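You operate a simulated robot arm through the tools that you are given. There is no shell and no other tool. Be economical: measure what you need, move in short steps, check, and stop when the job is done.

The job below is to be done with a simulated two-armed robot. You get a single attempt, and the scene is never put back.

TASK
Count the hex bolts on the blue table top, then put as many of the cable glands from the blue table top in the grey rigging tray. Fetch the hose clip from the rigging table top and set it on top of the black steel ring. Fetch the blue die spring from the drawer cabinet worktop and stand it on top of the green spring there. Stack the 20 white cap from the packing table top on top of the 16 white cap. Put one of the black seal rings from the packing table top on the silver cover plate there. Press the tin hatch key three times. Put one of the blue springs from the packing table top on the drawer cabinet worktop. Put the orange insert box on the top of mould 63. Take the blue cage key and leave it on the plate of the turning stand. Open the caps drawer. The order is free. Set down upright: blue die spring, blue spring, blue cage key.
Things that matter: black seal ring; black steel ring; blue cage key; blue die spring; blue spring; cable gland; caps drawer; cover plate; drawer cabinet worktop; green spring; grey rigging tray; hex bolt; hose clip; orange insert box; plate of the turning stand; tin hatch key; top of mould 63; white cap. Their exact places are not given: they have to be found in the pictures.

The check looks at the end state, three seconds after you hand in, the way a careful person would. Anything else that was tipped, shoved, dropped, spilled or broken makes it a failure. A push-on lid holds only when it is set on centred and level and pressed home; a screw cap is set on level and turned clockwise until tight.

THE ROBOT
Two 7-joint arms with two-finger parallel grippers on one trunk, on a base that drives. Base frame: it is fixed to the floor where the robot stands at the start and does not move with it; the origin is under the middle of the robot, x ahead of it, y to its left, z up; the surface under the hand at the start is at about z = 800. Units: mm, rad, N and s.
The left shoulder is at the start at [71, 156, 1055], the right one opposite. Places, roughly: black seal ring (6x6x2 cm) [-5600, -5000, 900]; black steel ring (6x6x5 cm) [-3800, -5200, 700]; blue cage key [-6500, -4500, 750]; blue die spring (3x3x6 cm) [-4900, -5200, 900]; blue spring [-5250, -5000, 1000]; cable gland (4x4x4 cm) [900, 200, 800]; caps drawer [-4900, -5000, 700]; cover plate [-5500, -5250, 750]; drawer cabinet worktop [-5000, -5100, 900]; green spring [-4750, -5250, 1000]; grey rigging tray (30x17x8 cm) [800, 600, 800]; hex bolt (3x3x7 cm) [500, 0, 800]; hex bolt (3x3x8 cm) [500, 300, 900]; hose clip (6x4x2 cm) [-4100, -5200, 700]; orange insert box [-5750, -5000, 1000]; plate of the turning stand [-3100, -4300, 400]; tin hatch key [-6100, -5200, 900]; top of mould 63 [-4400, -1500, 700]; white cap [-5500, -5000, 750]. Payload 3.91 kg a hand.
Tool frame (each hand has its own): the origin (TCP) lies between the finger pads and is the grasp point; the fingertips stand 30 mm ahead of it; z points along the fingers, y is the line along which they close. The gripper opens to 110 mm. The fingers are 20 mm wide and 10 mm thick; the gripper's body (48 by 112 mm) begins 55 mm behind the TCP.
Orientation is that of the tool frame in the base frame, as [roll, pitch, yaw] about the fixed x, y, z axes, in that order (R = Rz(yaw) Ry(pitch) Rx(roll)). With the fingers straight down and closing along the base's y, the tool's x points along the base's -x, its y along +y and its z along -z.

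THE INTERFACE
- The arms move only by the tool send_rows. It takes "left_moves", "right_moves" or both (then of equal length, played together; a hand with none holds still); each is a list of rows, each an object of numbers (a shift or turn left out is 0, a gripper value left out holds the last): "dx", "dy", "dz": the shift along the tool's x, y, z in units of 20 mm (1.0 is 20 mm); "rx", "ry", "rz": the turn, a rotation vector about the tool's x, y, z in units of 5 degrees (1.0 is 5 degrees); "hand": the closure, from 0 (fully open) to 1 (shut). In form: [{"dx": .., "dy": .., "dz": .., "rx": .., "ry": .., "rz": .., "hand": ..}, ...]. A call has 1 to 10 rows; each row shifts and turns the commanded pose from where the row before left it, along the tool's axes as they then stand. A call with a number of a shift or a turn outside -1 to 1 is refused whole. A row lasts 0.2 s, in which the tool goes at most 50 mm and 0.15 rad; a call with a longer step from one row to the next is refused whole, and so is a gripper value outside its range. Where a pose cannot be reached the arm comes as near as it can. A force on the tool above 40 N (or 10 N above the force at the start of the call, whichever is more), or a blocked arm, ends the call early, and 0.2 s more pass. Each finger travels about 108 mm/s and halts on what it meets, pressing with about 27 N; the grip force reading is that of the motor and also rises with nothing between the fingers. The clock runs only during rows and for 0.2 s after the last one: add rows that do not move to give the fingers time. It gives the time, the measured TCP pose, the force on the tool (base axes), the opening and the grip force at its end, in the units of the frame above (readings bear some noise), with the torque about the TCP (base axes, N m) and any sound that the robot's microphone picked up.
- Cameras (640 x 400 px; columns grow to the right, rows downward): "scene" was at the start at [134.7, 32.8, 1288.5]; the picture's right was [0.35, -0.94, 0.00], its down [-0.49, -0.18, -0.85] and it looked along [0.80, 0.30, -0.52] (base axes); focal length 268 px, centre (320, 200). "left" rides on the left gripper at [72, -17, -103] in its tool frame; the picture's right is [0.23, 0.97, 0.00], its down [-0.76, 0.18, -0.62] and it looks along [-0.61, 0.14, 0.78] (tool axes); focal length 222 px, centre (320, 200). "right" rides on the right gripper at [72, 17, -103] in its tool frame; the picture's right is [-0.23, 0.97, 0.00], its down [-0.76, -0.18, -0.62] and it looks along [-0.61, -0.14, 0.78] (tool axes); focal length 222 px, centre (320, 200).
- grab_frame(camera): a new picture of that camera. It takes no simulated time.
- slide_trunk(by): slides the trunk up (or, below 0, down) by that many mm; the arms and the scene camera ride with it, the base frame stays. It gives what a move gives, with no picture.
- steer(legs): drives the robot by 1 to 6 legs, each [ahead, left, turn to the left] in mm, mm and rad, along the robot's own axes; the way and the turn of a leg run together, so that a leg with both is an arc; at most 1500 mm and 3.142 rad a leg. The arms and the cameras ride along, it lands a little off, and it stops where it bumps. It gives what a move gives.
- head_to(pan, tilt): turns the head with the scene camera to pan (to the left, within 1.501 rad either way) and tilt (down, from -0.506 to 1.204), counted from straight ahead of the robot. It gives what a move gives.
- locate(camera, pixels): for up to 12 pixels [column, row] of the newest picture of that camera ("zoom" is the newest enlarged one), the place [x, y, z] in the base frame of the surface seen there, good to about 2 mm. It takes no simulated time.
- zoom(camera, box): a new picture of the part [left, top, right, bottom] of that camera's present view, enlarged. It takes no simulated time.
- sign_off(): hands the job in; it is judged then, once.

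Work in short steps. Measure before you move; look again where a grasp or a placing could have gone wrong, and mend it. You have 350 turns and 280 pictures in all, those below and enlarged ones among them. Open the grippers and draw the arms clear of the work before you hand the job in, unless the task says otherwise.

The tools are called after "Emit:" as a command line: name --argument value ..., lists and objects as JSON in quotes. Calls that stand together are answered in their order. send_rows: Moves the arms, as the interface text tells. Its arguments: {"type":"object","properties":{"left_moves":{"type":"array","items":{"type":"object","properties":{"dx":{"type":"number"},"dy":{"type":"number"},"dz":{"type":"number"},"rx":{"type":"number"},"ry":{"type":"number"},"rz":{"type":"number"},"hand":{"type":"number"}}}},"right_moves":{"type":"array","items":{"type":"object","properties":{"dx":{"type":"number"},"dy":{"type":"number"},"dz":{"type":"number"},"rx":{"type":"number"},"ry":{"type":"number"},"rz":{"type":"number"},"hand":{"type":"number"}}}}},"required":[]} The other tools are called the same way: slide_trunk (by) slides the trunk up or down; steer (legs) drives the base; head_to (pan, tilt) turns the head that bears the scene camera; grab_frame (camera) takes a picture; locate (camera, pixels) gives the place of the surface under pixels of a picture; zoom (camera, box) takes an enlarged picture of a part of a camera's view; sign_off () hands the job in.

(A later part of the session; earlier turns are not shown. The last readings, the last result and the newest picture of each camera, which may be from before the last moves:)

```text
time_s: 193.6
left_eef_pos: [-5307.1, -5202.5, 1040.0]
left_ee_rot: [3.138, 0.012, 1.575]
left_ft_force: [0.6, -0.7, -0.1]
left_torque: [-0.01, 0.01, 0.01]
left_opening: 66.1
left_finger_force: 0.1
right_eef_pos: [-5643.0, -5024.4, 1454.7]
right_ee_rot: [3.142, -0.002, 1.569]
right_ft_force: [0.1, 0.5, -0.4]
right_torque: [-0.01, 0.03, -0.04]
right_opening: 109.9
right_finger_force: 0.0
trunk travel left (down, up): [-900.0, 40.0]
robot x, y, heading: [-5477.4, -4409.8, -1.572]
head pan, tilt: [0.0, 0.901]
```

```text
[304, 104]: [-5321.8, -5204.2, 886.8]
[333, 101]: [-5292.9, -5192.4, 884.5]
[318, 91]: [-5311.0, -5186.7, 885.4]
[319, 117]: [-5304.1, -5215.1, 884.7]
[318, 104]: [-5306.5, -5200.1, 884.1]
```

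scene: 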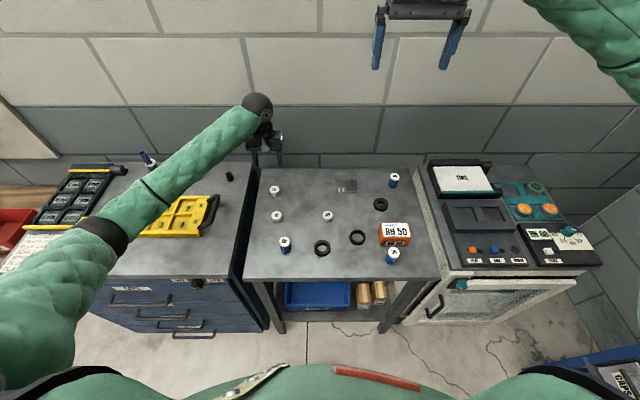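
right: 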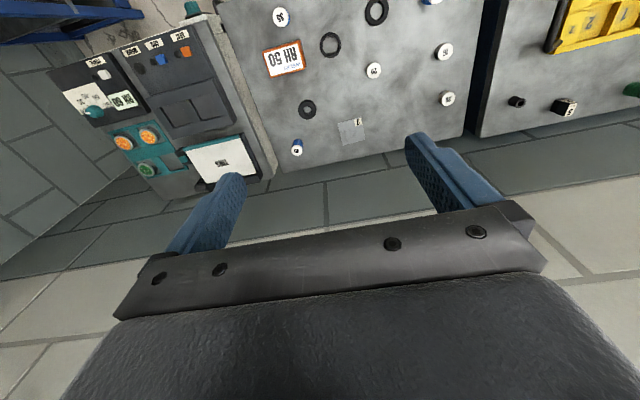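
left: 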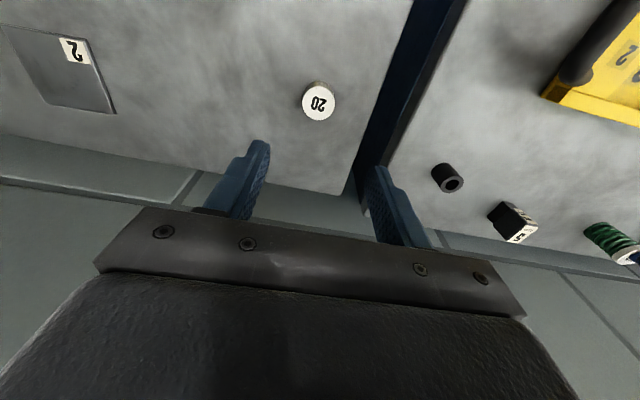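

Centre (-5307,-5200). Descend with a small y correction and grip.

Emit:
send_rows --left_moves '[{"dx": 0.25, "dz": 1}, {"dz": 1}, {"dz": 1}, {"dz": 1}, {"dz": 1}, {"dz": 1}, {"dz": 1}, {"dz": 0.3}, {}]'

Emit:
send_rows --left_moves '[{"hand": 1}, {}, {}]'

Emit:
send_rows --left_moves '[{"dz": -1}, {"dz": -1}, {"dz": -1}, {"dz": -1}, {"dz": -1}, {"dx": 1}, {"dx": 1, "dy": -1}, {"dx": 1}, {"dx": 1}, {"dx": 1}]'

Emit:
grab_frame --camera "left"

```text
time_s: 195.6
left_eef_pos: [-5304.5, -5199.6, 896.0]
left_ee_rot: [3.136, 0.013, 1.576]
left_ft_force: [0.6, 0.2, 0.4]
left_torque: [-0.01, -0.05, 0.0]
left_opening: 65.8
left_finger_force: 0.0
right_eef_pos: [-5641.6, -5024.4, 1455.4]
right_ee_rot: [3.141, 0.0, 1.566]
right_ft_force: [-0.7, 0.1, 0.0]
right_torque: [0.0, 0.02, 0.0]
right_opening: 110.0
right_finger_force: 0.1
trunk travel left (down, up): [-900.0, 40.0]
robot x, y, heading: [-5479.4, -4406.0, -1.576]
head pan, tilt: [0.0, 0.901]
```

```text
time_s: 196.4
left_eef_pos: [-5304.1, -5200.2, 895.7]
left_ee_rot: [3.137, 0.01, 1.573]
left_ft_force: [1.3, 1.0, 0.2]
left_torque: [0.02, -0.03, -0.01]
left_opening: 33.2
left_finger_force: 26.8
right_eef_pos: [-5640.6, -5023.6, 1456.1]
right_ee_rot: [3.141, 0.001, 1.567]
right_ft_force: [-0.4, -0.3, -0.8]
right_torque: [0.02, 0.01, 0.01]
right_opening: 109.8
right_finger_force: 0.1
trunk travel left (down, up): [-900.0, 40.0]
robot x, y, heading: [-5478.4, -4409.0, -1.58]
head pan, tilt: [0.0, 0.901]
```

```text
time_s: 198.6
left_eef_pos: [-5328.7, -5098.4, 993.7]
left_ee_rot: [3.137, 0.012, 1.573]
left_ft_force: [-0.3, 0.0, -0.1]
left_torque: [0.03, 0.0, 0.03]
left_opening: 33.0
left_finger_force: 27.0
right_eef_pos: [-5642.8, -5022.6, 1454.9]
right_ee_rot: [3.142, 0.0, 1.567]
right_ft_force: [-0.2, 0.0, -0.3]
right_torque: [-0.02, 0.02, 0.0]
right_opening: 110.3
right_finger_force: 0.0
trunk travel left (down, up): [-900.0, 40.0]
robot x, y, heading: [-5478.0, -4410.9, -1.577]
head pan, tilt: [0.0, 0.901]
```

```text
189 pictures are left
```

left: 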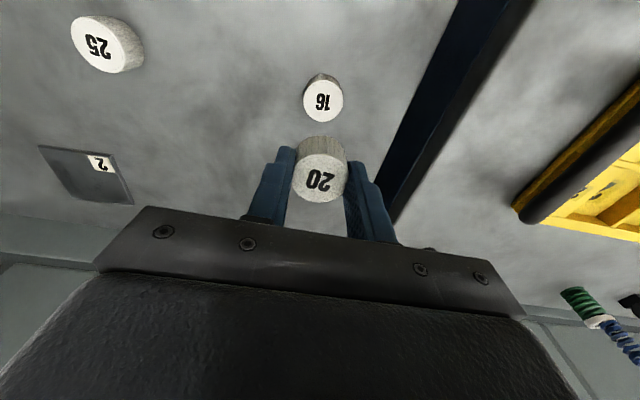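

I measure cap 16 and the held cap 20.

Emit:
locate --camera "left" --pixels '[[305, 102], [342, 98], [322, 84], [324, 119], [323, 101], [320, 180], [296, 182], [344, 176], [321, 200], [320, 160]]'

Emit:
zoom --camera "left" --box '[260, 60, 380, 220]'

```text
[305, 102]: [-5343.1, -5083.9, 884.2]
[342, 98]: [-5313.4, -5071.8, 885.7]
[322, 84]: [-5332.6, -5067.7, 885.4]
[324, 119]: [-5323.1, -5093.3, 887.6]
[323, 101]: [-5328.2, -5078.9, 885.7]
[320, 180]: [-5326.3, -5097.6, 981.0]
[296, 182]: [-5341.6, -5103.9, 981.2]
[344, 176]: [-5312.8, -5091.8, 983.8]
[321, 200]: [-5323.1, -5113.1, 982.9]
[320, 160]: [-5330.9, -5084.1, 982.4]
```

```text
2.50 times, centred on (320, 140) of left
```

zoom: 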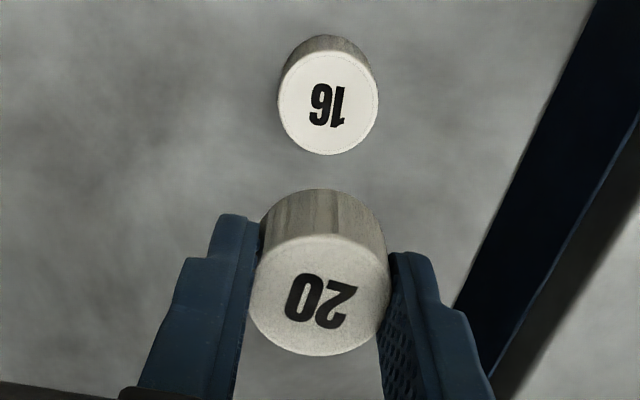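

Offset is +17.5 mm in y. I align and lower 70 mm.

Emit:
send_rows --left_moves '[{"dx": 0.94, "dy": -0.1}, {"dz": 1}, {"dz": 1}, {"dz": 1}, {"dz": 0.35}, {}]'

Emit:
zoom --camera "left" --box '[260, 60, 380, 220]'

Emit:
zoom --camera "scene" --box '[250, 170, 320, 250]'

```text
time_s: 200.0
left_eef_pos: [-5327.7, -5080.1, 926.1]
left_ee_rot: [3.137, 0.012, 1.576]
left_ft_force: [0.4, 0.6, -0.8]
left_torque: [0.02, 0.03, 0.02]
left_opening: 33.0
left_finger_force: 26.9
right_eef_pos: [-5641.8, -5023.4, 1454.5]
right_ee_rot: [3.141, 0.001, 1.566]
right_ft_force: [0.6, 0.5, -0.1]
right_torque: [0.0, -0.02, -0.03]
right_opening: 110.0
right_finger_force: 0.0
trunk travel left (down, up): [-900.0, 40.0]
robot x, y, heading: [-5480.6, -4407.8, -1.573]
head pan, tilt: [0.0, 0.901]
```

```text
2.50 times, centred on (320, 140) of left
```

zoom: 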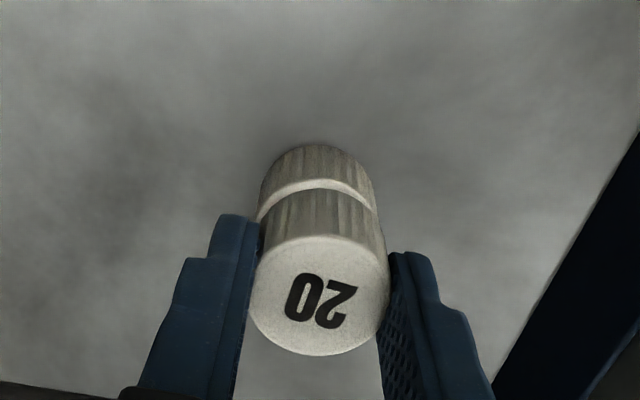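

```text
5.00 times, centred on (285, 210) of scene
```

zoom: 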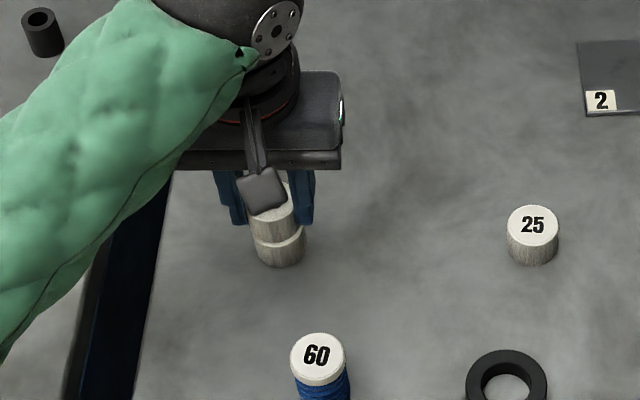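

Good alignment. I lower the last ~5 mm to contact and release.

Emit:
send_rows --left_moves '[{"dz": 0.2}, {}]'

Emit:
send_rows --left_moves '[{"hand": 0.4}, {}, {}, {"dz": -0.5}, {"dz": -1}, {"dz": -1}, {"dz": -1}, {"dz": -1}]'

Emit:
grab_frame --camera "left"

Emit:
zoom --camera "scene" --box '[230, 170, 330, 270]'

```text
time_s: 200.6
left_eef_pos: [-5326.6, -5080.2, 923.5]
left_ee_rot: [3.138, 0.013, 1.574]
left_ft_force: [0.0, -0.8, 1.4]
left_torque: [-0.04, 0.0, -0.01]
left_opening: 33.3
left_finger_force: 26.9
right_eef_pos: [-5641.9, -5023.6, 1454.9]
right_ee_rot: [3.141, -0.001, 1.568]
right_ft_force: [-0.4, 0.0, -0.7]
right_torque: [-0.04, -0.03, -0.02]
right_opening: 110.0
right_finger_force: 0.0
trunk travel left (down, up): [-900.0, 40.0]
robot x, y, heading: [-5477.6, -4413.0, -1.579]
head pan, tilt: [0.0, 0.901]
```

```text
time_s: 202.4
left_eef_pos: [-5328.5, -5078.6, 1012.7]
left_ee_rot: [3.136, 0.013, 1.574]
left_ft_force: [-0.2, -0.7, 0.1]
left_torque: [0.0, 0.01, 0.04]
left_opening: 66.0
left_finger_force: 0.0
right_eef_pos: [-5641.0, -5022.8, 1454.8]
right_ee_rot: [3.141, 0.0, 1.566]
right_ft_force: [-0.1, 0.8, 0.3]
right_torque: [0.0, 0.01, 0.02]
right_opening: 109.8
right_finger_force: 0.1
trunk travel left (down, up): [-900.0, 40.0]
robot x, y, heading: [-5482.1, -4407.5, -1.575]
head pan, tilt: [0.0, 0.901]
```

```text
185 pictures are left
```

left: 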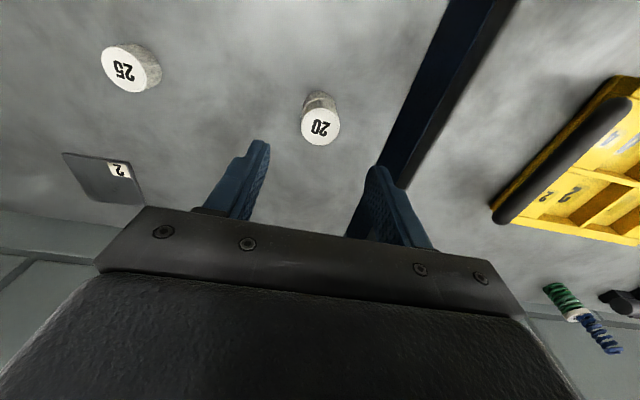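

```text
4.00 times, centred on (280, 220) of scene
```

zoom: 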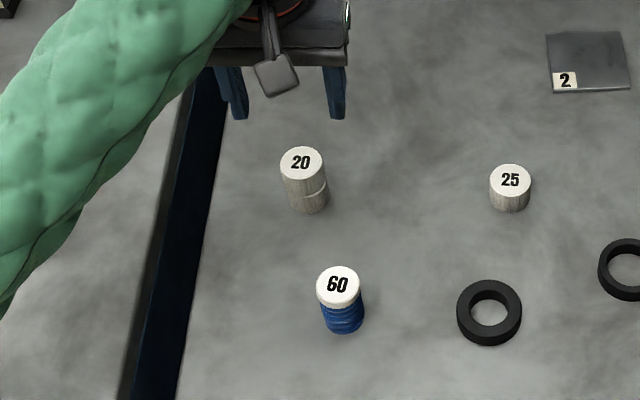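

Caps are stacked. Now the blue spring "60" at (-5368,-4957).

Emit:
send_rows --left_moves '[{"dx": 1}, {"dx": 1}, {"dx": 1, "dy": -1}, {"dx": 1, "dy": -1}, {"dx": 1}, {"dx": 1}, {}]'

Emit:
grab_frame --camera "left"

Emit:
zoom --camera "scene" --box '[100, 160, 340, 310]'

```text
time_s: 204.0
left_eef_pos: [-5368.6, -4958.8, 1010.6]
left_ee_rot: [3.138, 0.013, 1.576]
left_ft_force: [0.1, 0.5, -0.3]
left_torque: [-0.03, -0.01, 0.0]
left_opening: 66.1
left_finger_force: 0.1
right_eef_pos: [-5641.3, -5024.3, 1453.6]
right_ee_rot: [-3.14, 0.002, 1.567]
right_ft_force: [0.3, 0.2, 0.7]
right_torque: [0.04, -0.01, 0.01]
right_opening: 110.0
right_finger_force: 0.1
trunk travel left (down, up): [-900.0, 40.0]
robot x, y, heading: [-5476.6, -4408.9, -1.576]
head pan, tilt: [0.0, 0.901]
```

```text
183 pictures are left
```

left: 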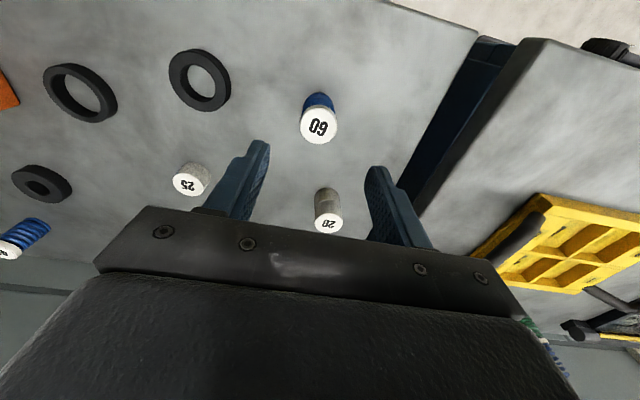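

```text
2.67 times, centred on (220, 235) of scene
```

zoom: 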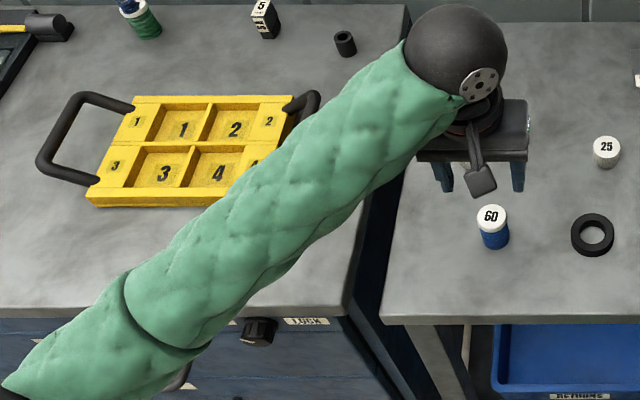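

Spring 60 top at (319,126); I measure it and free worktop spots.

Emit:
locate --camera "left" --pixels '[[301, 126], [338, 123], [319, 108], [320, 144], [320, 126]]'

Emit:
locate --camera "zoom" --pixels '[[340, 50], [350, 100], [300, 100], [60, 250], [90, 205], [360, 30], [120, 300], [345, 40], [315, 110], [265, 20]]'

```text
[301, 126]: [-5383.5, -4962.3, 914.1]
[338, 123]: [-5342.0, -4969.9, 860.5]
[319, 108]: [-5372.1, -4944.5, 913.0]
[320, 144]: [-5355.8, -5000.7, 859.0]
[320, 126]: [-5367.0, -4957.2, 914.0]
```

```text
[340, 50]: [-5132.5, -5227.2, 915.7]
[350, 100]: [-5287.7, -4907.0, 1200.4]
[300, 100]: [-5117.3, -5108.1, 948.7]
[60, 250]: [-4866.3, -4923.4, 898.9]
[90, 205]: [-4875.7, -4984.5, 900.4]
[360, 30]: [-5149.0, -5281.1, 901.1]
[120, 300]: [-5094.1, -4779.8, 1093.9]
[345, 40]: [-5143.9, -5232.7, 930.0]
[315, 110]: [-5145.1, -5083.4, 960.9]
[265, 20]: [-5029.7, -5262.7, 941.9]
```

Aligned. Descend to z≈897 and grip.

Emit:
send_rows --left_moves '[{"dz": 1, "dx": 0.1}, {"dz": 1}, {"dz": 1}, {"dz": 1}, {"dz": 1}, {"dz": 0.7}, {}, {"hand": 1}, {}, {}]'

Emit:
send_rows --left_moves '[{"dz": -1}, {"dz": -1}, {"dz": -1}, {"dz": -1}, {"dz": -1}, {"dz": -1}, {"dz": -1}, {}]'

Emit:
grab_frame --camera "left"

```text
time_s: 206.2
left_eef_pos: [-5367.4, -4958.3, 897.1]
left_ee_rot: [3.136, 0.012, 1.572]
left_ft_force: [0.0, 1.0, -0.4]
left_torque: [-0.03, 0.01, 0.01]
left_opening: 33.7
left_finger_force: 27.4
right_eef_pos: [-5642.2, -5022.2, 1454.9]
right_ee_rot: [3.142, 0.0, 1.568]
right_ft_force: [-0.7, -0.4, 0.0]
right_torque: [0.02, 0.0, -0.03]
right_opening: 110.0
right_finger_force: 0.1
trunk travel left (down, up): [-900.0, 40.0]
robot x, y, heading: [-5478.3, -4409.9, -1.578]
head pan, tilt: [0.0, 0.901]
```

```text
time_s: 208.0
left_eef_pos: [-5369.5, -4957.2, 1036.6]
left_ee_rot: [3.135, 0.011, 1.573]
left_ft_force: [-0.4, 0.5, -1.1]
left_torque: [0.02, 0.03, 0.0]
left_opening: 33.7
left_finger_force: 27.3
right_eef_pos: [-5641.0, -5022.9, 1455.7]
right_ee_rot: [-3.141, 0.0, 1.567]
right_ft_force: [0.0, 0.8, -0.1]
right_torque: [-0.02, 0.01, 0.02]
right_opening: 110.0
right_finger_force: 0.1
trunk travel left (down, up): [-900.0, 40.0]
robot x, y, heading: [-5480.0, -4410.4, -1.573]
head pan, tilt: [0.0, 0.901]
```

```text
181 pictures are left
```

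left: 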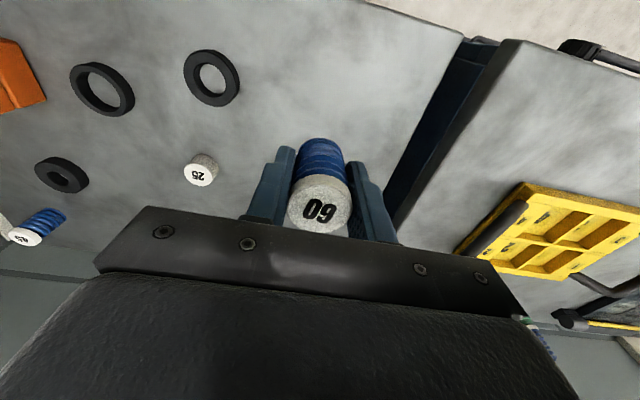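

I carry the spring to the free front corner of the cabinet worktop near (-5150,-4925).

Emit:
send_rows --left_moves '[{"dy": 1}, {"dy": 1}, {"dy": 1}, {"dy": 1}, {"dy": 1}, {"dy": 1, "dx": 1}, {"dy": 1, "dx": 0.6}, {"dy": 1}, {"dy": 1}, {"dy": 1}]'

Emit:
send_rows --left_moves '[{"dy": 0.9}, {}, {"dz": 1}, {"dz": 1}, {}]'

Emit:
grab_frame --camera "left"

Emit:
grab_frame --camera "scene"

```text
time_s: 210.2
left_eef_pos: [-5167.2, -4923.7, 1035.8]
left_ee_rot: [3.136, 0.013, 1.574]
left_ft_force: [-0.5, 0.0, -1.1]
left_torque: [0.0, 0.03, 0.02]
left_opening: 33.7
left_finger_force: 27.0
right_eef_pos: [-5641.6, -5022.8, 1455.9]
right_ee_rot: [3.141, -0.001, 1.568]
right_ft_force: [-0.1, -0.7, -0.5]
right_torque: [-0.02, 0.0, -0.04]
right_opening: 109.8
right_finger_force: 0.1
trunk travel left (down, up): [-900.0, 40.0]
robot x, y, heading: [-5480.9, -4407.2, -1.579]
head pan, tilt: [0.0, 0.901]
```

```text
time_s: 211.4
left_eef_pos: [-5150.6, -4923.7, 998.6]
left_ee_rot: [3.136, 0.012, 1.576]
left_ft_force: [0.3, -0.5, 0.0]
left_torque: [0.0, -0.01, -0.02]
left_opening: 33.6
left_finger_force: 27.2
right_eef_pos: [-5642.3, -5023.2, 1455.2]
right_ee_rot: [-3.141, 0.001, 1.567]
right_ft_force: [0.5, 0.3, -0.5]
right_torque: [0.0, 0.01, 0.0]
right_opening: 110.0
right_finger_force: 0.0
trunk travel left (down, up): [-900.0, 40.0]
robot x, y, heading: [-5480.1, -4414.9, -1.576]
head pan, tilt: [0.0, 0.901]
```

```text
180 pictures are left
```

left: 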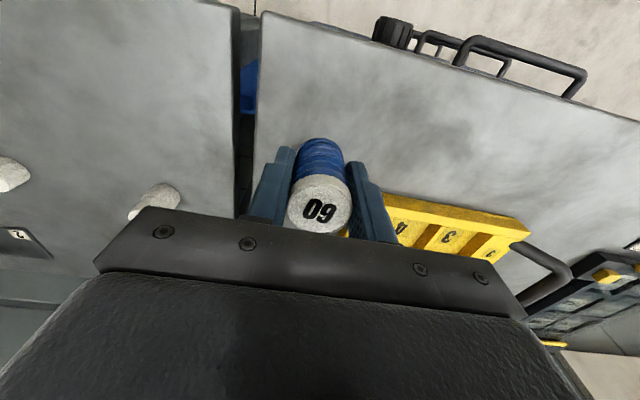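

```text
179 pictures are left
```

scene: 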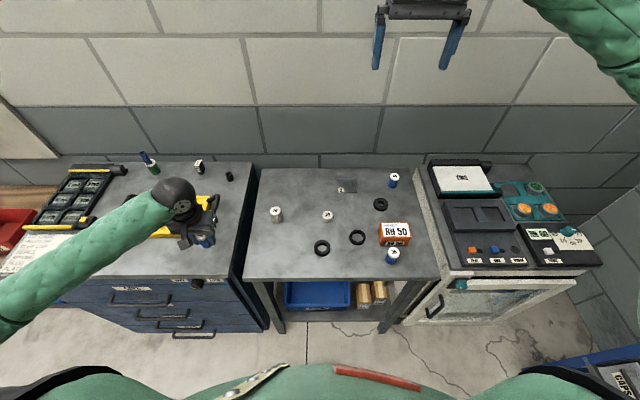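

Clear spot. Lower 60 mm to the worktop, check contact, release.

Emit:
send_rows --left_moves '[{"dz": 1}, {"dz": 1}, {"dz": 0.9}, {}]'

Emit:
send_rows --left_moves '[{"dz": 0.12}, {}]'

```text
time_s: 212.4
left_eef_pos: [-5150.1, -4925.6, 939.7]
left_ee_rot: [3.136, 0.013, 1.573]
left_ft_force: [-0.1, -0.6, -1.0]
left_torque: [0.0, 0.01, 0.0]
left_opening: 33.9
left_finger_force: 27.5
right_eef_pos: [-5640.3, -5023.4, 1456.1]
right_ee_rot: [3.14, 0.0, 1.566]
right_ft_force: [0.6, 0.3, -0.3]
right_torque: [0.02, 0.03, -0.01]
right_opening: 110.1
right_finger_force: 0.1
trunk travel left (down, up): [-900.0, 40.0]
robot x, y, heading: [-5478.2, -4413.1, -1.572]
head pan, tilt: [0.0, 0.901]
```

```text
time_s: 213.0
left_eef_pos: [-5150.2, -4925.0, 937.1]
left_ee_rot: [3.137, 0.012, 1.575]
left_ft_force: [-0.1, -0.2, -0.8]
left_torque: [0.03, 0.01, 0.01]
left_opening: 33.7
left_finger_force: 26.6
right_eef_pos: [-5641.7, -5024.5, 1454.3]
right_ee_rot: [3.141, 0.0, 1.568]
right_ft_force: [1.1, -0.7, -0.3]
right_torque: [0.01, 0.0, 0.02]
right_opening: 110.2
right_finger_force: 0.1
trunk travel left (down, up): [-900.0, 40.0]
robot x, y, heading: [-5478.7, -4411.7, -1.578]
head pan, tilt: [0.0, 0.901]
```

Emit:
send_rows --left_moves '[{"dz": 0.08}, {}]'

```text
time_s: 213.6
left_eef_pos: [-5149.9, -4925.8, 936.2]
left_ee_rot: [3.136, 0.012, 1.574]
left_ft_force: [2.7, -2.2, 11.5]
left_torque: [-0.09, 0.04, 0.03]
left_opening: 33.7
left_finger_force: 26.9
right_eef_pos: [-5641.9, -5023.2, 1456.8]
right_ee_rot: [-3.14, -0.001, 1.566]
right_ft_force: [0.6, 0.8, 0.5]
right_torque: [0.0, -0.02, 0.01]
right_opening: 110.0
right_finger_force: 0.2
trunk travel left (down, up): [-900.0, 40.0]
robot x, y, heading: [-5476.1, -4409.4, -1.576]
head pan, tilt: [0.0, 0.901]
```

Contact on the worktop (11 N). Release and rise.

Emit:
send_rows --left_moves '[{"hand": 0.45}, {}, {}, {"dz": -0.5}, {"dz": -1}, {"dz": -1}, {"dz": -1}, {"dz": -1}, {"dz": -1}, {"dz": -1}]'

Emit:
grab_frame --camera "left"

```text
time_s: 215.8
left_eef_pos: [-5150.6, -4922.7, 1066.5]
left_ee_rot: [3.136, 0.013, 1.575]
left_ft_force: [-0.1, -0.2, 0.3]
left_torque: [-0.02, 0.0, 0.01]
left_opening: 60.6
left_finger_force: 0.0
right_eef_pos: [-5642.0, -5023.2, 1453.8]
right_ee_rot: [3.14, 0.0, 1.567]
right_ft_force: [0.0, -0.9, 0.4]
right_torque: [-0.01, 0.0, -0.01]
right_opening: 110.0
right_finger_force: 0.0
trunk travel left (down, up): [-900.0, 40.0]
robot x, y, heading: [-5475.0, -4410.4, -1.576]
head pan, tilt: [0.0, 0.901]
```

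```text
178 pictures are left
```

left: 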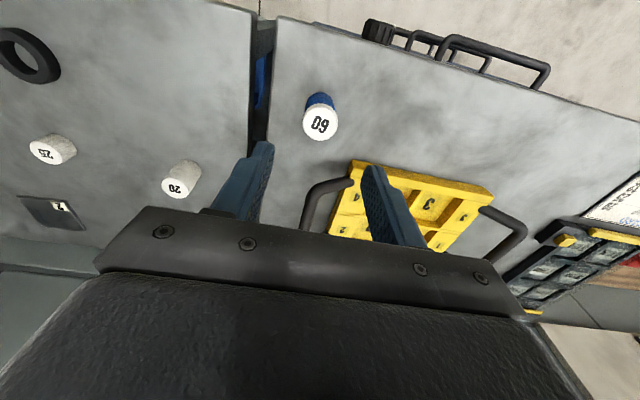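

Spring 60 stands on the worktop. Now the right hand takes the seal ring at (-5486,-4972) while the left rises.

Emit:
send_rows --left_moves '[{"dz": -1}, {"dz": -1}, {"dz": -1}, {"dz": -1}, {"dz": -1}, {"dz": -1}, {"dz": -1, "hand": 0}, {"dz": -1}, {"dz": -1}, {"dz": -1}]' --right_moves '[{}, {}, {}, {"dx": 0.55, "dz": 1}, {"dx": 1, "dz": 1}, {"dx": 1, "dz": 1}, {"dz": 1}, {"dz": 1}, {"dz": 1}, {"dz": 1}]'

Emit:
send_rows --left_moves '[{"dz": -1, "dy": 1}, {"dz": -1, "dy": 1}, {"dz": -1, "dy": 1}, {"dz": -1}, {"dz": -1}, {"dz": -1}, {"dz": -1}, {"dz": -1}, {"dz": -1}, {}]' --right_moves '[{"dy": 1, "dz": 1}, {"dy": 1, "dz": 1}, {"dy": 1, "dz": 1}, {"dy": 1, "dz": 1}, {"dy": 1, "dz": 1}, {"dy": 1, "dz": 1}, {"dy": 1, "dz": 1}, {"dy": 0.8, "dz": 1}, {"dz": 1}, {"dz": 1}]'

Emit:
grab_frame --camera "right"

Emit:
grab_frame --camera "scene"

```text
time_s: 218.0
left_eef_pos: [-5152.5, -4921.9, 1264.9]
left_ee_rot: [3.137, 0.012, 1.575]
left_ft_force: [0.1, -0.3, -0.1]
left_torque: [0.01, -0.01, 0.0]
left_opening: 109.9
left_finger_force: 0.1
right_eef_pos: [-5641.3, -4972.3, 1313.3]
right_ee_rot: [3.138, 0.0, 1.567]
right_ft_force: [-0.9, 0.1, 0.5]
right_torque: [0.0, 0.01, 0.01]
right_opening: 110.0
right_finger_force: 0.1
trunk travel left (down, up): [-900.0, 40.0]
robot x, y, heading: [-5480.6, -4409.5, -1.577]
head pan, tilt: [0.0, 0.901]
```

```text
time_s: 220.2
left_eef_pos: [-5091.1, -4919.2, 1447.0]
left_ee_rot: [3.136, 0.012, 1.574]
left_ft_force: [0.2, -0.2, -0.1]
left_torque: [0.0, -0.01, 0.01]
left_opening: 110.1
left_finger_force: 0.1
right_eef_pos: [-5484.8, -4971.3, 1115.0]
right_ee_rot: [3.141, -0.001, 1.566]
right_ft_force: [-0.5, -0.5, -1.0]
right_torque: [-0.01, -0.02, -0.01]
right_opening: 110.0
right_finger_force: 0.0
trunk travel left (down, up): [-900.0, 40.0]
robot x, y, heading: [-5478.7, -4409.5, -1.573]
head pan, tilt: [0.0, 0.901]
```

```text
177 pictures are left
```

right: 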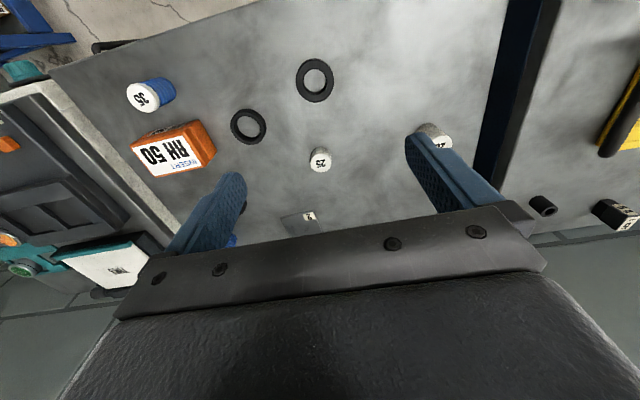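

```text
176 pictures are left
```

scene: 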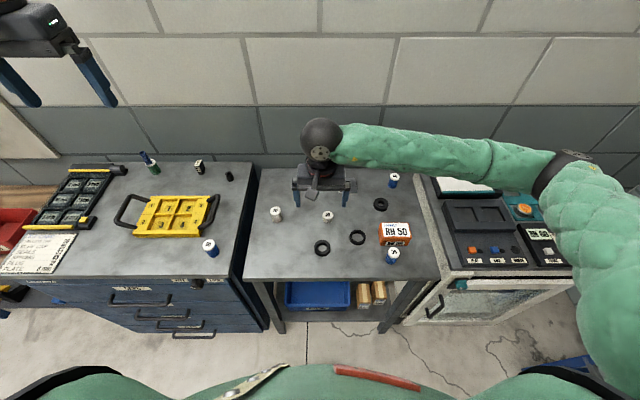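

Emit:
locate --camera "right" --pixels '[[299, 84], [333, 77], [313, 62], [317, 101], [305, 82], [320, 160], [300, 220]]'

Emit:
zoom --camera "right" --box '[270, 40, 370, 120]'

```text
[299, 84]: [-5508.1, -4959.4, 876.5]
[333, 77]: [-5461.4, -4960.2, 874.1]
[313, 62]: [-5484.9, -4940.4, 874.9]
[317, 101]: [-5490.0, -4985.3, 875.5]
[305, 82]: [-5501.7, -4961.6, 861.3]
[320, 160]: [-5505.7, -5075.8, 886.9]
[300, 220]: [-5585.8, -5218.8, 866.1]
```

```text
5.00 times, centred on (320, 80) of right
```

zoom: 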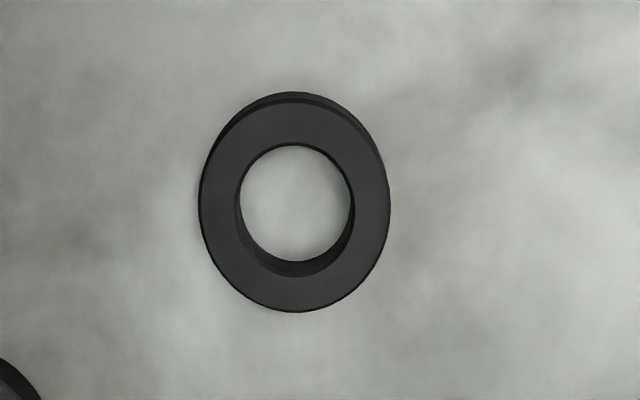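

Seal centre (-5485,-4964), top 875. Move +7 mm y and descend 222 mm, then grip.

Emit:
send_rows --right_moves '[{"dx": 0.38, "dz": 1, "hand": 0.2}, {"dz": 1}, {"dz": 1}, {"dz": 1}, {"dz": 1}, {"dz": 1}, {"dz": 1}, {"dz": 1}, {"dz": 1}, {"dz": 1}]'

Emit:
send_rows --right_moves '[{"dz": 1}, {"dz": 0.05}, {}]'

Emit:
grab_frame --camera "right"

```text
time_s: 222.4
left_eef_pos: [-5091.9, -4920.2, 1446.8]
left_ee_rot: [3.139, 0.012, 1.574]
left_ft_force: [0.4, 0.4, 0.6]
left_torque: [-0.01, -0.04, 0.01]
left_opening: 110.1
left_finger_force: 0.1
right_eef_pos: [-5484.7, -4963.8, 914.7]
right_ee_rot: [3.141, 0.0, 1.568]
right_ft_force: [-0.3, 0.7, -0.1]
right_torque: [-0.02, -0.03, 0.02]
right_opening: 87.9
right_finger_force: 0.0
trunk travel left (down, up): [-900.0, 40.0]
robot x, y, heading: [-5478.4, -4408.3, -1.573]
head pan, tilt: [0.0, 0.901]
```

```text
time_s: 223.2
left_eef_pos: [-5091.7, -4920.9, 1446.3]
left_ee_rot: [3.137, 0.012, 1.573]
left_ft_force: [-0.3, 0.1, -0.6]
left_torque: [-0.05, 0.04, -0.01]
left_opening: 110.2
left_finger_force: 0.0
right_eef_pos: [-5484.3, -4964.7, 893.2]
right_ee_rot: [3.141, -0.001, 1.568]
right_ft_force: [0.2, 0.3, 0.5]
right_torque: [0.0, 0.01, -0.03]
right_opening: 88.0
right_finger_force: 0.0
trunk travel left (down, up): [-900.0, 40.0]
robot x, y, heading: [-5477.5, -4410.8, -1.574]
head pan, tilt: [0.0, 0.901]
```

```text
174 pictures are left
```

right: 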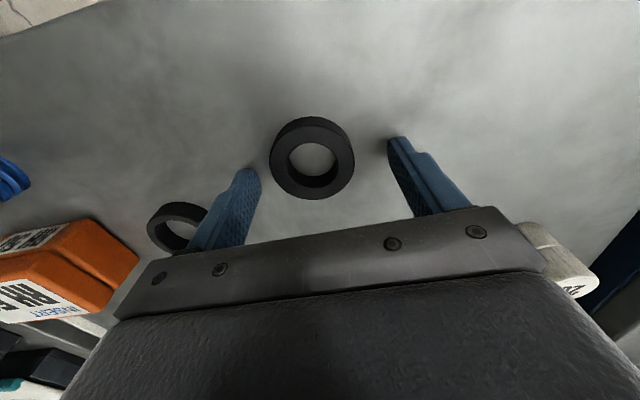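

Ring between the fingertips. Grip and lift.

Emit:
send_rows --right_moves '[{"hand": 1}, {}, {}, {}, {"dz": -1}, {"dz": -1}, {"dz": -1}, {"dz": -1}, {"dz": -1}, {}]'

Emit:
send_rows --right_moves '[{"dx": -1, "dy": -1}, {"dx": -1, "dy": -1}, {"dx": -1, "dy": -1}, {"dx": -1, "dy": -1}, {"dx": -1, "dy": -1}, {"dx": -1}, {"dx": -1}, {"dx": -1}, {"dx": -1}, {"dx": -1}]'

Emit:
send_rows --right_moves '[{"dx": -1}, {"dx": -1}, {"dx": -0.5}, {}]'

Emit:
grab_frame --camera "right"

Emit:
grab_frame --camera "scene"

```text
time_s: 225.4
left_eef_pos: [-5093.2, -4919.1, 1446.0]
left_ee_rot: [3.136, 0.012, 1.574]
left_ft_force: [-0.5, 0.0, -0.7]
left_torque: [-0.03, 0.02, -0.02]
left_opening: 110.1
left_finger_force: 0.1
right_eef_pos: [-5485.1, -4965.8, 993.6]
right_ee_rot: [-3.141, 0.0, 1.567]
right_ft_force: [-0.2, 1.0, -0.5]
right_torque: [-0.03, 0.0, 0.01]
right_opening: 52.9
right_finger_force: 27.3
trunk travel left (down, up): [-900.0, 40.0]
robot x, y, heading: [-5485.4, -4411.1, -1.575]
head pan, tilt: [0.0, 0.901]
```

```text
time_s: 227.6
left_eef_pos: [-5091.9, -4920.0, 1445.3]
left_ee_rot: [3.137, 0.013, 1.574]
left_ft_force: [0.4, -0.3, 0.0]
left_torque: [0.04, 0.01, -0.03]
left_opening: 110.0
left_finger_force: 0.1
right_eef_pos: [-5583.9, -5166.1, 992.3]
right_ee_rot: [3.141, 0.0, 1.568]
right_ft_force: [0.2, 0.1, 0.1]
right_torque: [0.02, 0.0, -0.04]
right_opening: 52.8
right_finger_force: 27.3
trunk travel left (down, up): [-900.0, 40.0]
robot x, y, heading: [-5481.4, -4408.2, -1.571]
head pan, tilt: [0.0, 0.901]
```

```text
time_s: 228.6
left_eef_pos: [-5092.5, -4919.1, 1446.1]
left_ee_rot: [3.136, 0.012, 1.574]
left_ft_force: [-0.3, 0.5, 0.1]
left_torque: [0.0, 0.03, 0.0]
left_opening: 109.9
left_finger_force: 0.0
right_eef_pos: [-5585.5, -5214.8, 992.5]
right_ee_rot: [-3.142, 0.001, 1.567]
right_ft_force: [0.7, 0.5, -0.4]
right_torque: [0.04, 0.01, -0.01]
right_opening: 53.1
right_finger_force: 27.4
trunk travel left (down, up): [-900.0, 40.0]
robot x, y, heading: [-5477.0, -4411.9, -1.571]
head pan, tilt: [0.0, 0.901]
```

```text
173 pictures are left
```

right: 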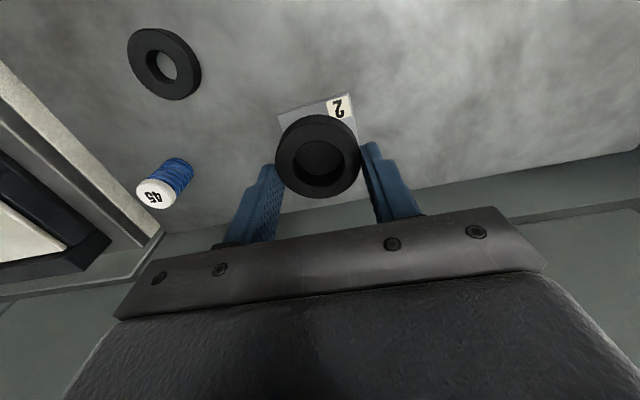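

```text
172 pictures are left
```

scene: 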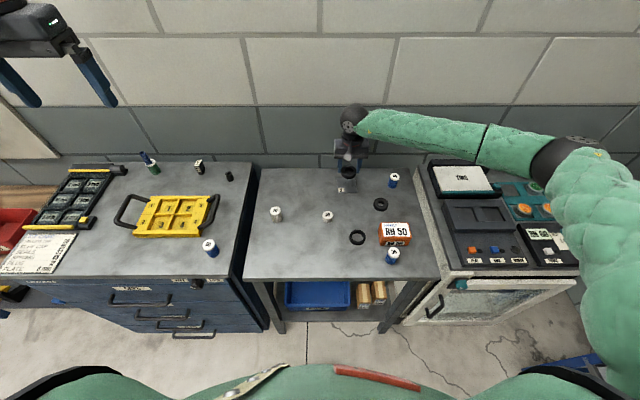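

I locate the plate's visible corners and the held ring in the right image.

Emit:
locate --camera "right" --pixels '[[349, 97], [279, 118], [330, 105], [318, 150], [277, 155], [358, 145], [318, 190], [314, 122]]'

Emit:
zoom --camera "scene" --box '[320, 150, 390, 205]'

Emit:
locate --camera "zoom" --pixels '[[165, 280], [165, 360], [320, 360], [345, 285], [360, 360], [175, 372]]'

```text
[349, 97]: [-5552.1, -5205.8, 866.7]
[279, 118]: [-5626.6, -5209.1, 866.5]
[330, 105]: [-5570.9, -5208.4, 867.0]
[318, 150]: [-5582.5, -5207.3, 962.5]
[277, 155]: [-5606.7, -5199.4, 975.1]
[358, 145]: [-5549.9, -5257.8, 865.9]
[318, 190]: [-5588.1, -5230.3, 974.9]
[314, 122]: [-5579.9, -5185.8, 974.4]
```

```text
7.27 times, centred on (355, 178) of scene
```

zoom: 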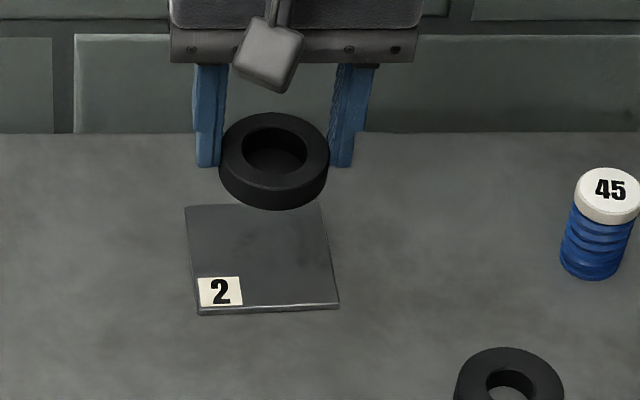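

```text
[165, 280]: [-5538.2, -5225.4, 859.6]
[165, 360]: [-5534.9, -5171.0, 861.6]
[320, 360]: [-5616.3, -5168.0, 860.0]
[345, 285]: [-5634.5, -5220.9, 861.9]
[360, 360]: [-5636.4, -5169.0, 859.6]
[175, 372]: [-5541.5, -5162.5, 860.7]
```

Plate centre ≈(-5588,-5241), top 866. I shift the ring 26 mm back and lower it.

Emit:
send_rows --right_moves '[{"dx": -1, "dy": -0.12}, {"dx": -0.3}, {"dz": 1}, {"dz": 1}, {"dz": 1}, {"dz": 1}, {"dz": 0.5}, {}]'

Emit:
send_rows --right_moves '[{"dz": 0.15}, {}]'

Emit:
zoom --camera "scene" --box '[320, 150, 390, 205]'

```text
time_s: 230.4
left_eef_pos: [-5091.9, -4920.1, 1446.1]
left_ee_rot: [3.134, 0.012, 1.575]
left_ft_force: [-0.1, 0.6, 0.3]
left_torque: [0.02, -0.01, -0.01]
left_opening: 109.9
left_finger_force: 0.0
right_eef_pos: [-5587.9, -5240.0, 902.9]
right_ee_rot: [3.141, -0.002, 1.567]
right_ft_force: [-0.2, -1.6, -0.5]
right_torque: [0.02, 0.02, -0.01]
right_opening: 52.9
right_finger_force: 26.9
trunk travel left (down, up): [-900.0, 40.0]
robot x, y, heading: [-5482.3, -4407.1, -1.578]
head pan, tilt: [0.0, 0.901]
```

```text
time_s: 231.0
left_eef_pos: [-5090.6, -4920.2, 1447.3]
left_ee_rot: [3.136, 0.012, 1.575]
left_ft_force: [1.0, 0.2, 0.2]
left_torque: [-0.02, 0.01, 0.04]
left_opening: 110.3
left_finger_force: 0.1
right_eef_pos: [-5586.8, -5239.7, 899.4]
right_ee_rot: [-3.141, -0.001, 1.568]
right_ft_force: [0.1, 0.3, -0.7]
right_torque: [-0.02, 0.0, 0.0]
right_opening: 52.9
right_finger_force: 26.5
trunk travel left (down, up): [-900.0, 40.0]
robot x, y, heading: [-5478.9, -4408.9, -1.58]
head pan, tilt: [0.0, 0.901]
```

```text
7.27 times, centred on (355, 178) of scene
```

zoom: 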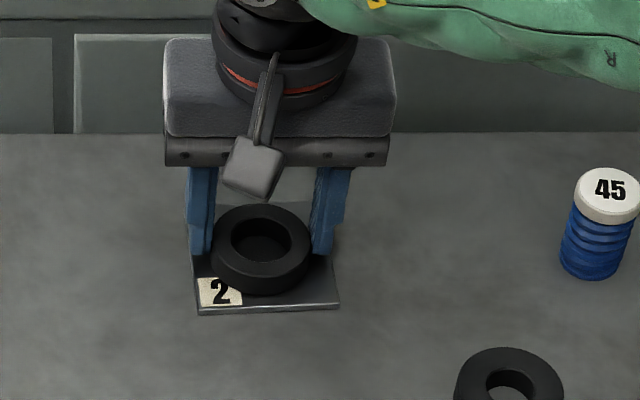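

On the plate. I release and rise.

Emit:
send_rows --right_moves '[{"dz": 0.05}, {}, {"hand": 0.3}, {}, {}, {"dz": -0.5}, {"dz": -1}, {"dz": -1}, {"dz": -1}, {"dz": -1}]'

Emit:
grab_frame --camera "right"

Emit:
zoom --camera "scene" --box '[320, 150, 390, 205]'

```text
time_s: 233.2
left_eef_pos: [-5091.5, -4918.3, 1447.1]
left_ee_rot: [3.136, 0.012, 1.574]
left_ft_force: [0.1, -0.1, 0.1]
left_torque: [0.02, -0.03, 0.0]
left_opening: 109.8
left_finger_force: 0.2
right_eef_pos: [-5588.4, -5241.0, 990.6]
right_ee_rot: [3.141, 0.001, 1.567]
right_ft_force: [-0.4, 0.0, -0.9]
right_torque: [-0.01, 0.02, 0.0]
right_opening: 77.2
right_finger_force: 0.1
trunk travel left (down, up): [-900.0, 40.0]
robot x, y, heading: [-5479.8, -4407.5, -1.578]
head pan, tilt: [0.0, 0.901]
```

```text
169 pictures are left
```

right: 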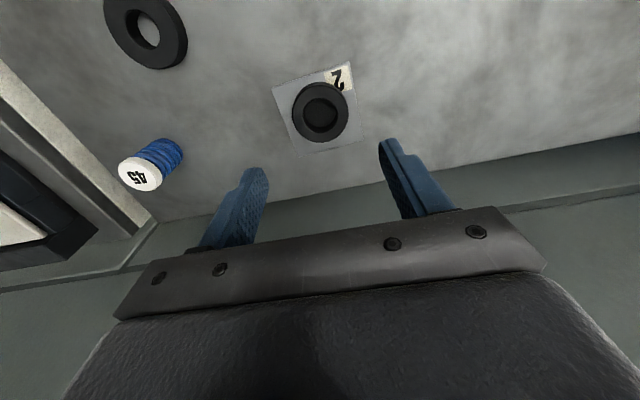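

```text
7.27 times, centred on (355, 178) of scene
```

zoom: 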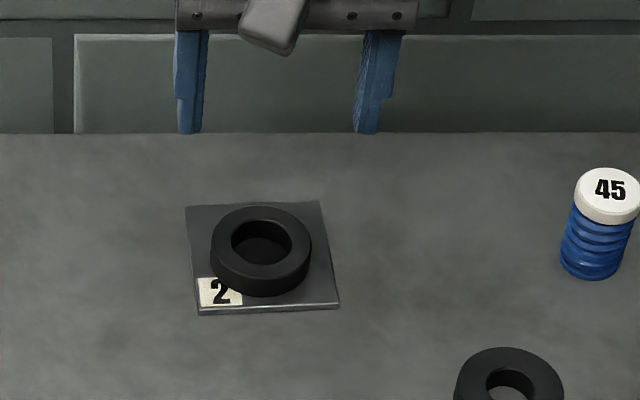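

Seal placed. I raise the right arm and move to the tin hatch machine.

Emit:
send_rows --right_moves '[{"dz": -1, "hand": 0}, {"dz": -1}, {"dz": -1}, {"dz": -1}, {"dz": -1}, {"dz": -1}, {"dz": -1, "dx": 1}, {"dz": -1, "dx": 1}, {"dz": -1, "dx": 1}, {"dz": -1, "dx": 1}]'

Emit:
send_rows --right_moves '[{"dz": -1, "dx": 1}, {"dz": -1, "dx": 1}, {"dz": -1, "dx": 1}, {"dz": -1, "dx": 1}, {"dz": -1, "dx": 1}, {"dz": -1, "dx": 1}, {"dz": -1, "dx": 1}, {"dz": -1, "dx": 1}, {"dz": -1}, {"dz": -1}]'

Emit:
steer --legs '[[0, -500, 0.006]]'

Emit:
grab_frame --camera "scene"

```text
time_s: 235.4
left_eef_pos: [-5093.1, -4917.9, 1446.9]
left_ee_rot: [3.137, 0.013, 1.574]
left_ft_force: [0.4, 0.3, 0.4]
left_torque: [0.03, -0.01, 0.01]
left_opening: 109.7
left_finger_force: 0.1
right_eef_pos: [-5590.7, -5160.2, 1190.1]
right_ee_rot: [3.141, -0.001, 1.568]
right_ft_force: [-0.3, 0.5, 0.2]
right_torque: [-0.02, 0.0, 0.02]
right_opening: 110.0
right_finger_force: 0.0
trunk travel left (down, up): [-900.0, 40.0]
robot x, y, heading: [-5476.8, -4408.7, -1.571]
head pan, tilt: [0.0, 0.901]
```

```text
time_s: 237.6
left_eef_pos: [-5090.9, -4920.0, 1445.7]
left_ee_rot: [3.137, 0.012, 1.573]
left_ft_force: [0.0, -0.3, -0.4]
left_torque: [0.01, -0.02, 0.01]
left_opening: 109.8
left_finger_force: 0.0
right_eef_pos: [-5586.6, -5000.5, 1389.3]
right_ee_rot: [-3.141, -0.001, 1.568]
right_ft_force: [0.0, 0.0, 0.5]
right_torque: [-0.04, -0.02, 0.0]
right_opening: 110.1
right_finger_force: 0.0
trunk travel left (down, up): [-900.0, 40.0]
robot x, y, heading: [-5478.1, -4409.5, -1.576]
head pan, tilt: [0.0, 0.901]
```

```text
time_s: 240.5
left_eef_pos: [-5581.6, -4915.5, 1445.5]
left_ee_rot: [3.139, 0.012, 1.591]
left_ft_force: [0.9, 0.0, 0.0]
left_torque: [0.01, -0.01, -0.01]
left_opening: 110.1
left_finger_force: 0.1
right_eef_pos: [-6075.1, -5004.3, 1390.2]
right_ee_rot: [-3.141, -0.002, 1.582]
right_ft_force: [-0.4, 0.1, 0.6]
right_torque: [0.01, 0.0, 0.01]
right_opening: 109.8
right_finger_force: 0.0
trunk travel left (down, up): [-900.0, 40.0]
robot x, y, heading: [-5979.6, -4414.1, -1.561]
head pan, tilt: [0.0, 0.901]
```

```text
167 pictures are left
```

scene: 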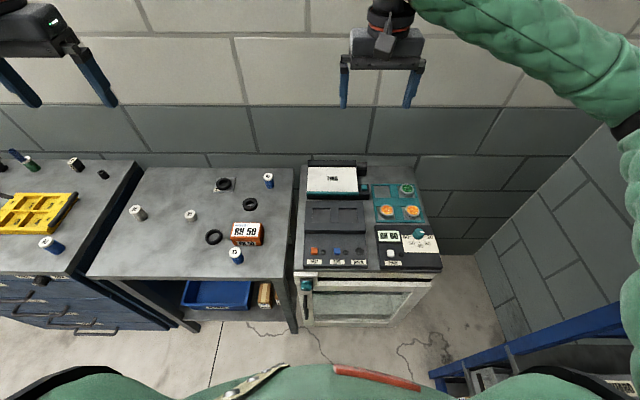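

Emit:
zoom --camera "scene" --box '[295, 155, 445, 275]'

Emit:
locate --camera "zoom" --pixels '[[290, 105], [290, 118], [300, 110], [280, 110], [150, 70], [260, 100], [300, 140], [30, 60]]'

Emit:
grab_frame --camera "right"

Emit:
zoom --camera "scene" --box '[315, 160, 385, 210]'

```text
3.33 times, centred on (370, 215) of scene
```

zoom: 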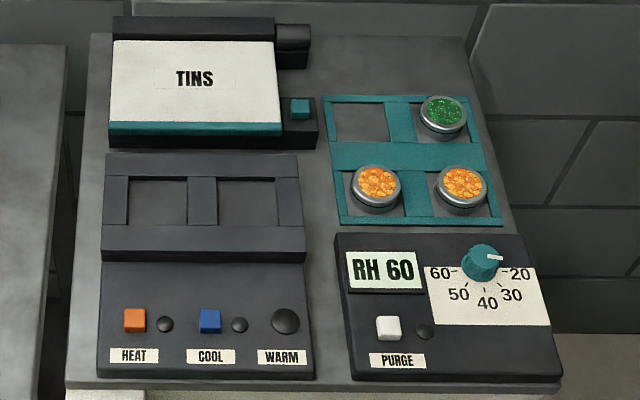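

```text
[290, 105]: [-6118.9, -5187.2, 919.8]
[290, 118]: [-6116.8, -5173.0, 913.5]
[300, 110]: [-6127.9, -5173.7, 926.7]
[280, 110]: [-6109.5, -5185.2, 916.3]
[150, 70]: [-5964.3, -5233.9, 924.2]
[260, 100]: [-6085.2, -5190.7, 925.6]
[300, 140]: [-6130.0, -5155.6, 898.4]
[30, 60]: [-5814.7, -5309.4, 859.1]
```

```text
165 pictures are left
```

right: 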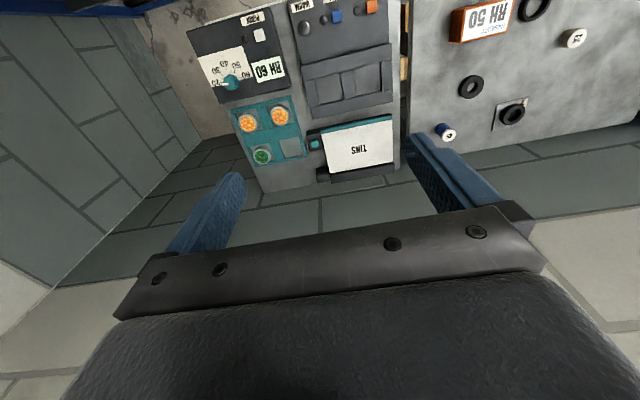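

```text
8.00 times, centred on (350, 185) of scene
```

zoom: 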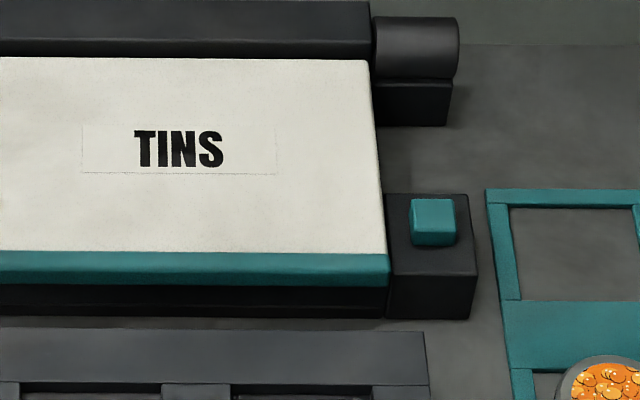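

The tin hatch key is the teal button right of the TINS lid. I locate it precisely; I'll press with closed fingers tilted 45° so the hand stays in front of the lid's sweep.

Emit:
locate --camera "zoom" --pixels '[[432, 205], [432, 215], [420, 212], [445, 212], [432, 224], [432, 236], [432, 255], [395, 240], [465, 230], [378, 200], [387, 265]]'

Emit:
zoom --camera "right" --box '[280, 110, 400, 190]'

Emit:
locate --camera "zoom" --pixels '[[185, 178], [170, 178], [200, 178], [185, 190], [185, 165], [160, 160]]'

```text
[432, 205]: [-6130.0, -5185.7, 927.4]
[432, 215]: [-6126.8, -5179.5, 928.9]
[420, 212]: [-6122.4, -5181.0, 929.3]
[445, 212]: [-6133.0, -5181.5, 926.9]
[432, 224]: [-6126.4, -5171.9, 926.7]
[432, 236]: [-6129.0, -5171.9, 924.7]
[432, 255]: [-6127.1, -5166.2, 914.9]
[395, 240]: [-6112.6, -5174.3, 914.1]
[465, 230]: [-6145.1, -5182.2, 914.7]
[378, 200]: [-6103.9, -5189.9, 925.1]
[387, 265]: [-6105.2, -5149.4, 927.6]
```

```text
5.00 times, centred on (340, 150) of right
```

zoom: 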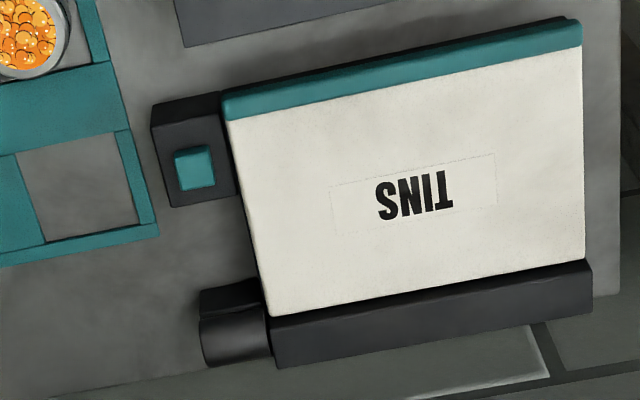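

```text
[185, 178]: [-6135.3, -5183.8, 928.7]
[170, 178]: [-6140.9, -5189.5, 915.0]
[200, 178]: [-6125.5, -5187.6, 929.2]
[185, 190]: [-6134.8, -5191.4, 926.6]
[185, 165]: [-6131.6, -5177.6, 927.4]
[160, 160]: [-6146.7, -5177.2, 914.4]
```

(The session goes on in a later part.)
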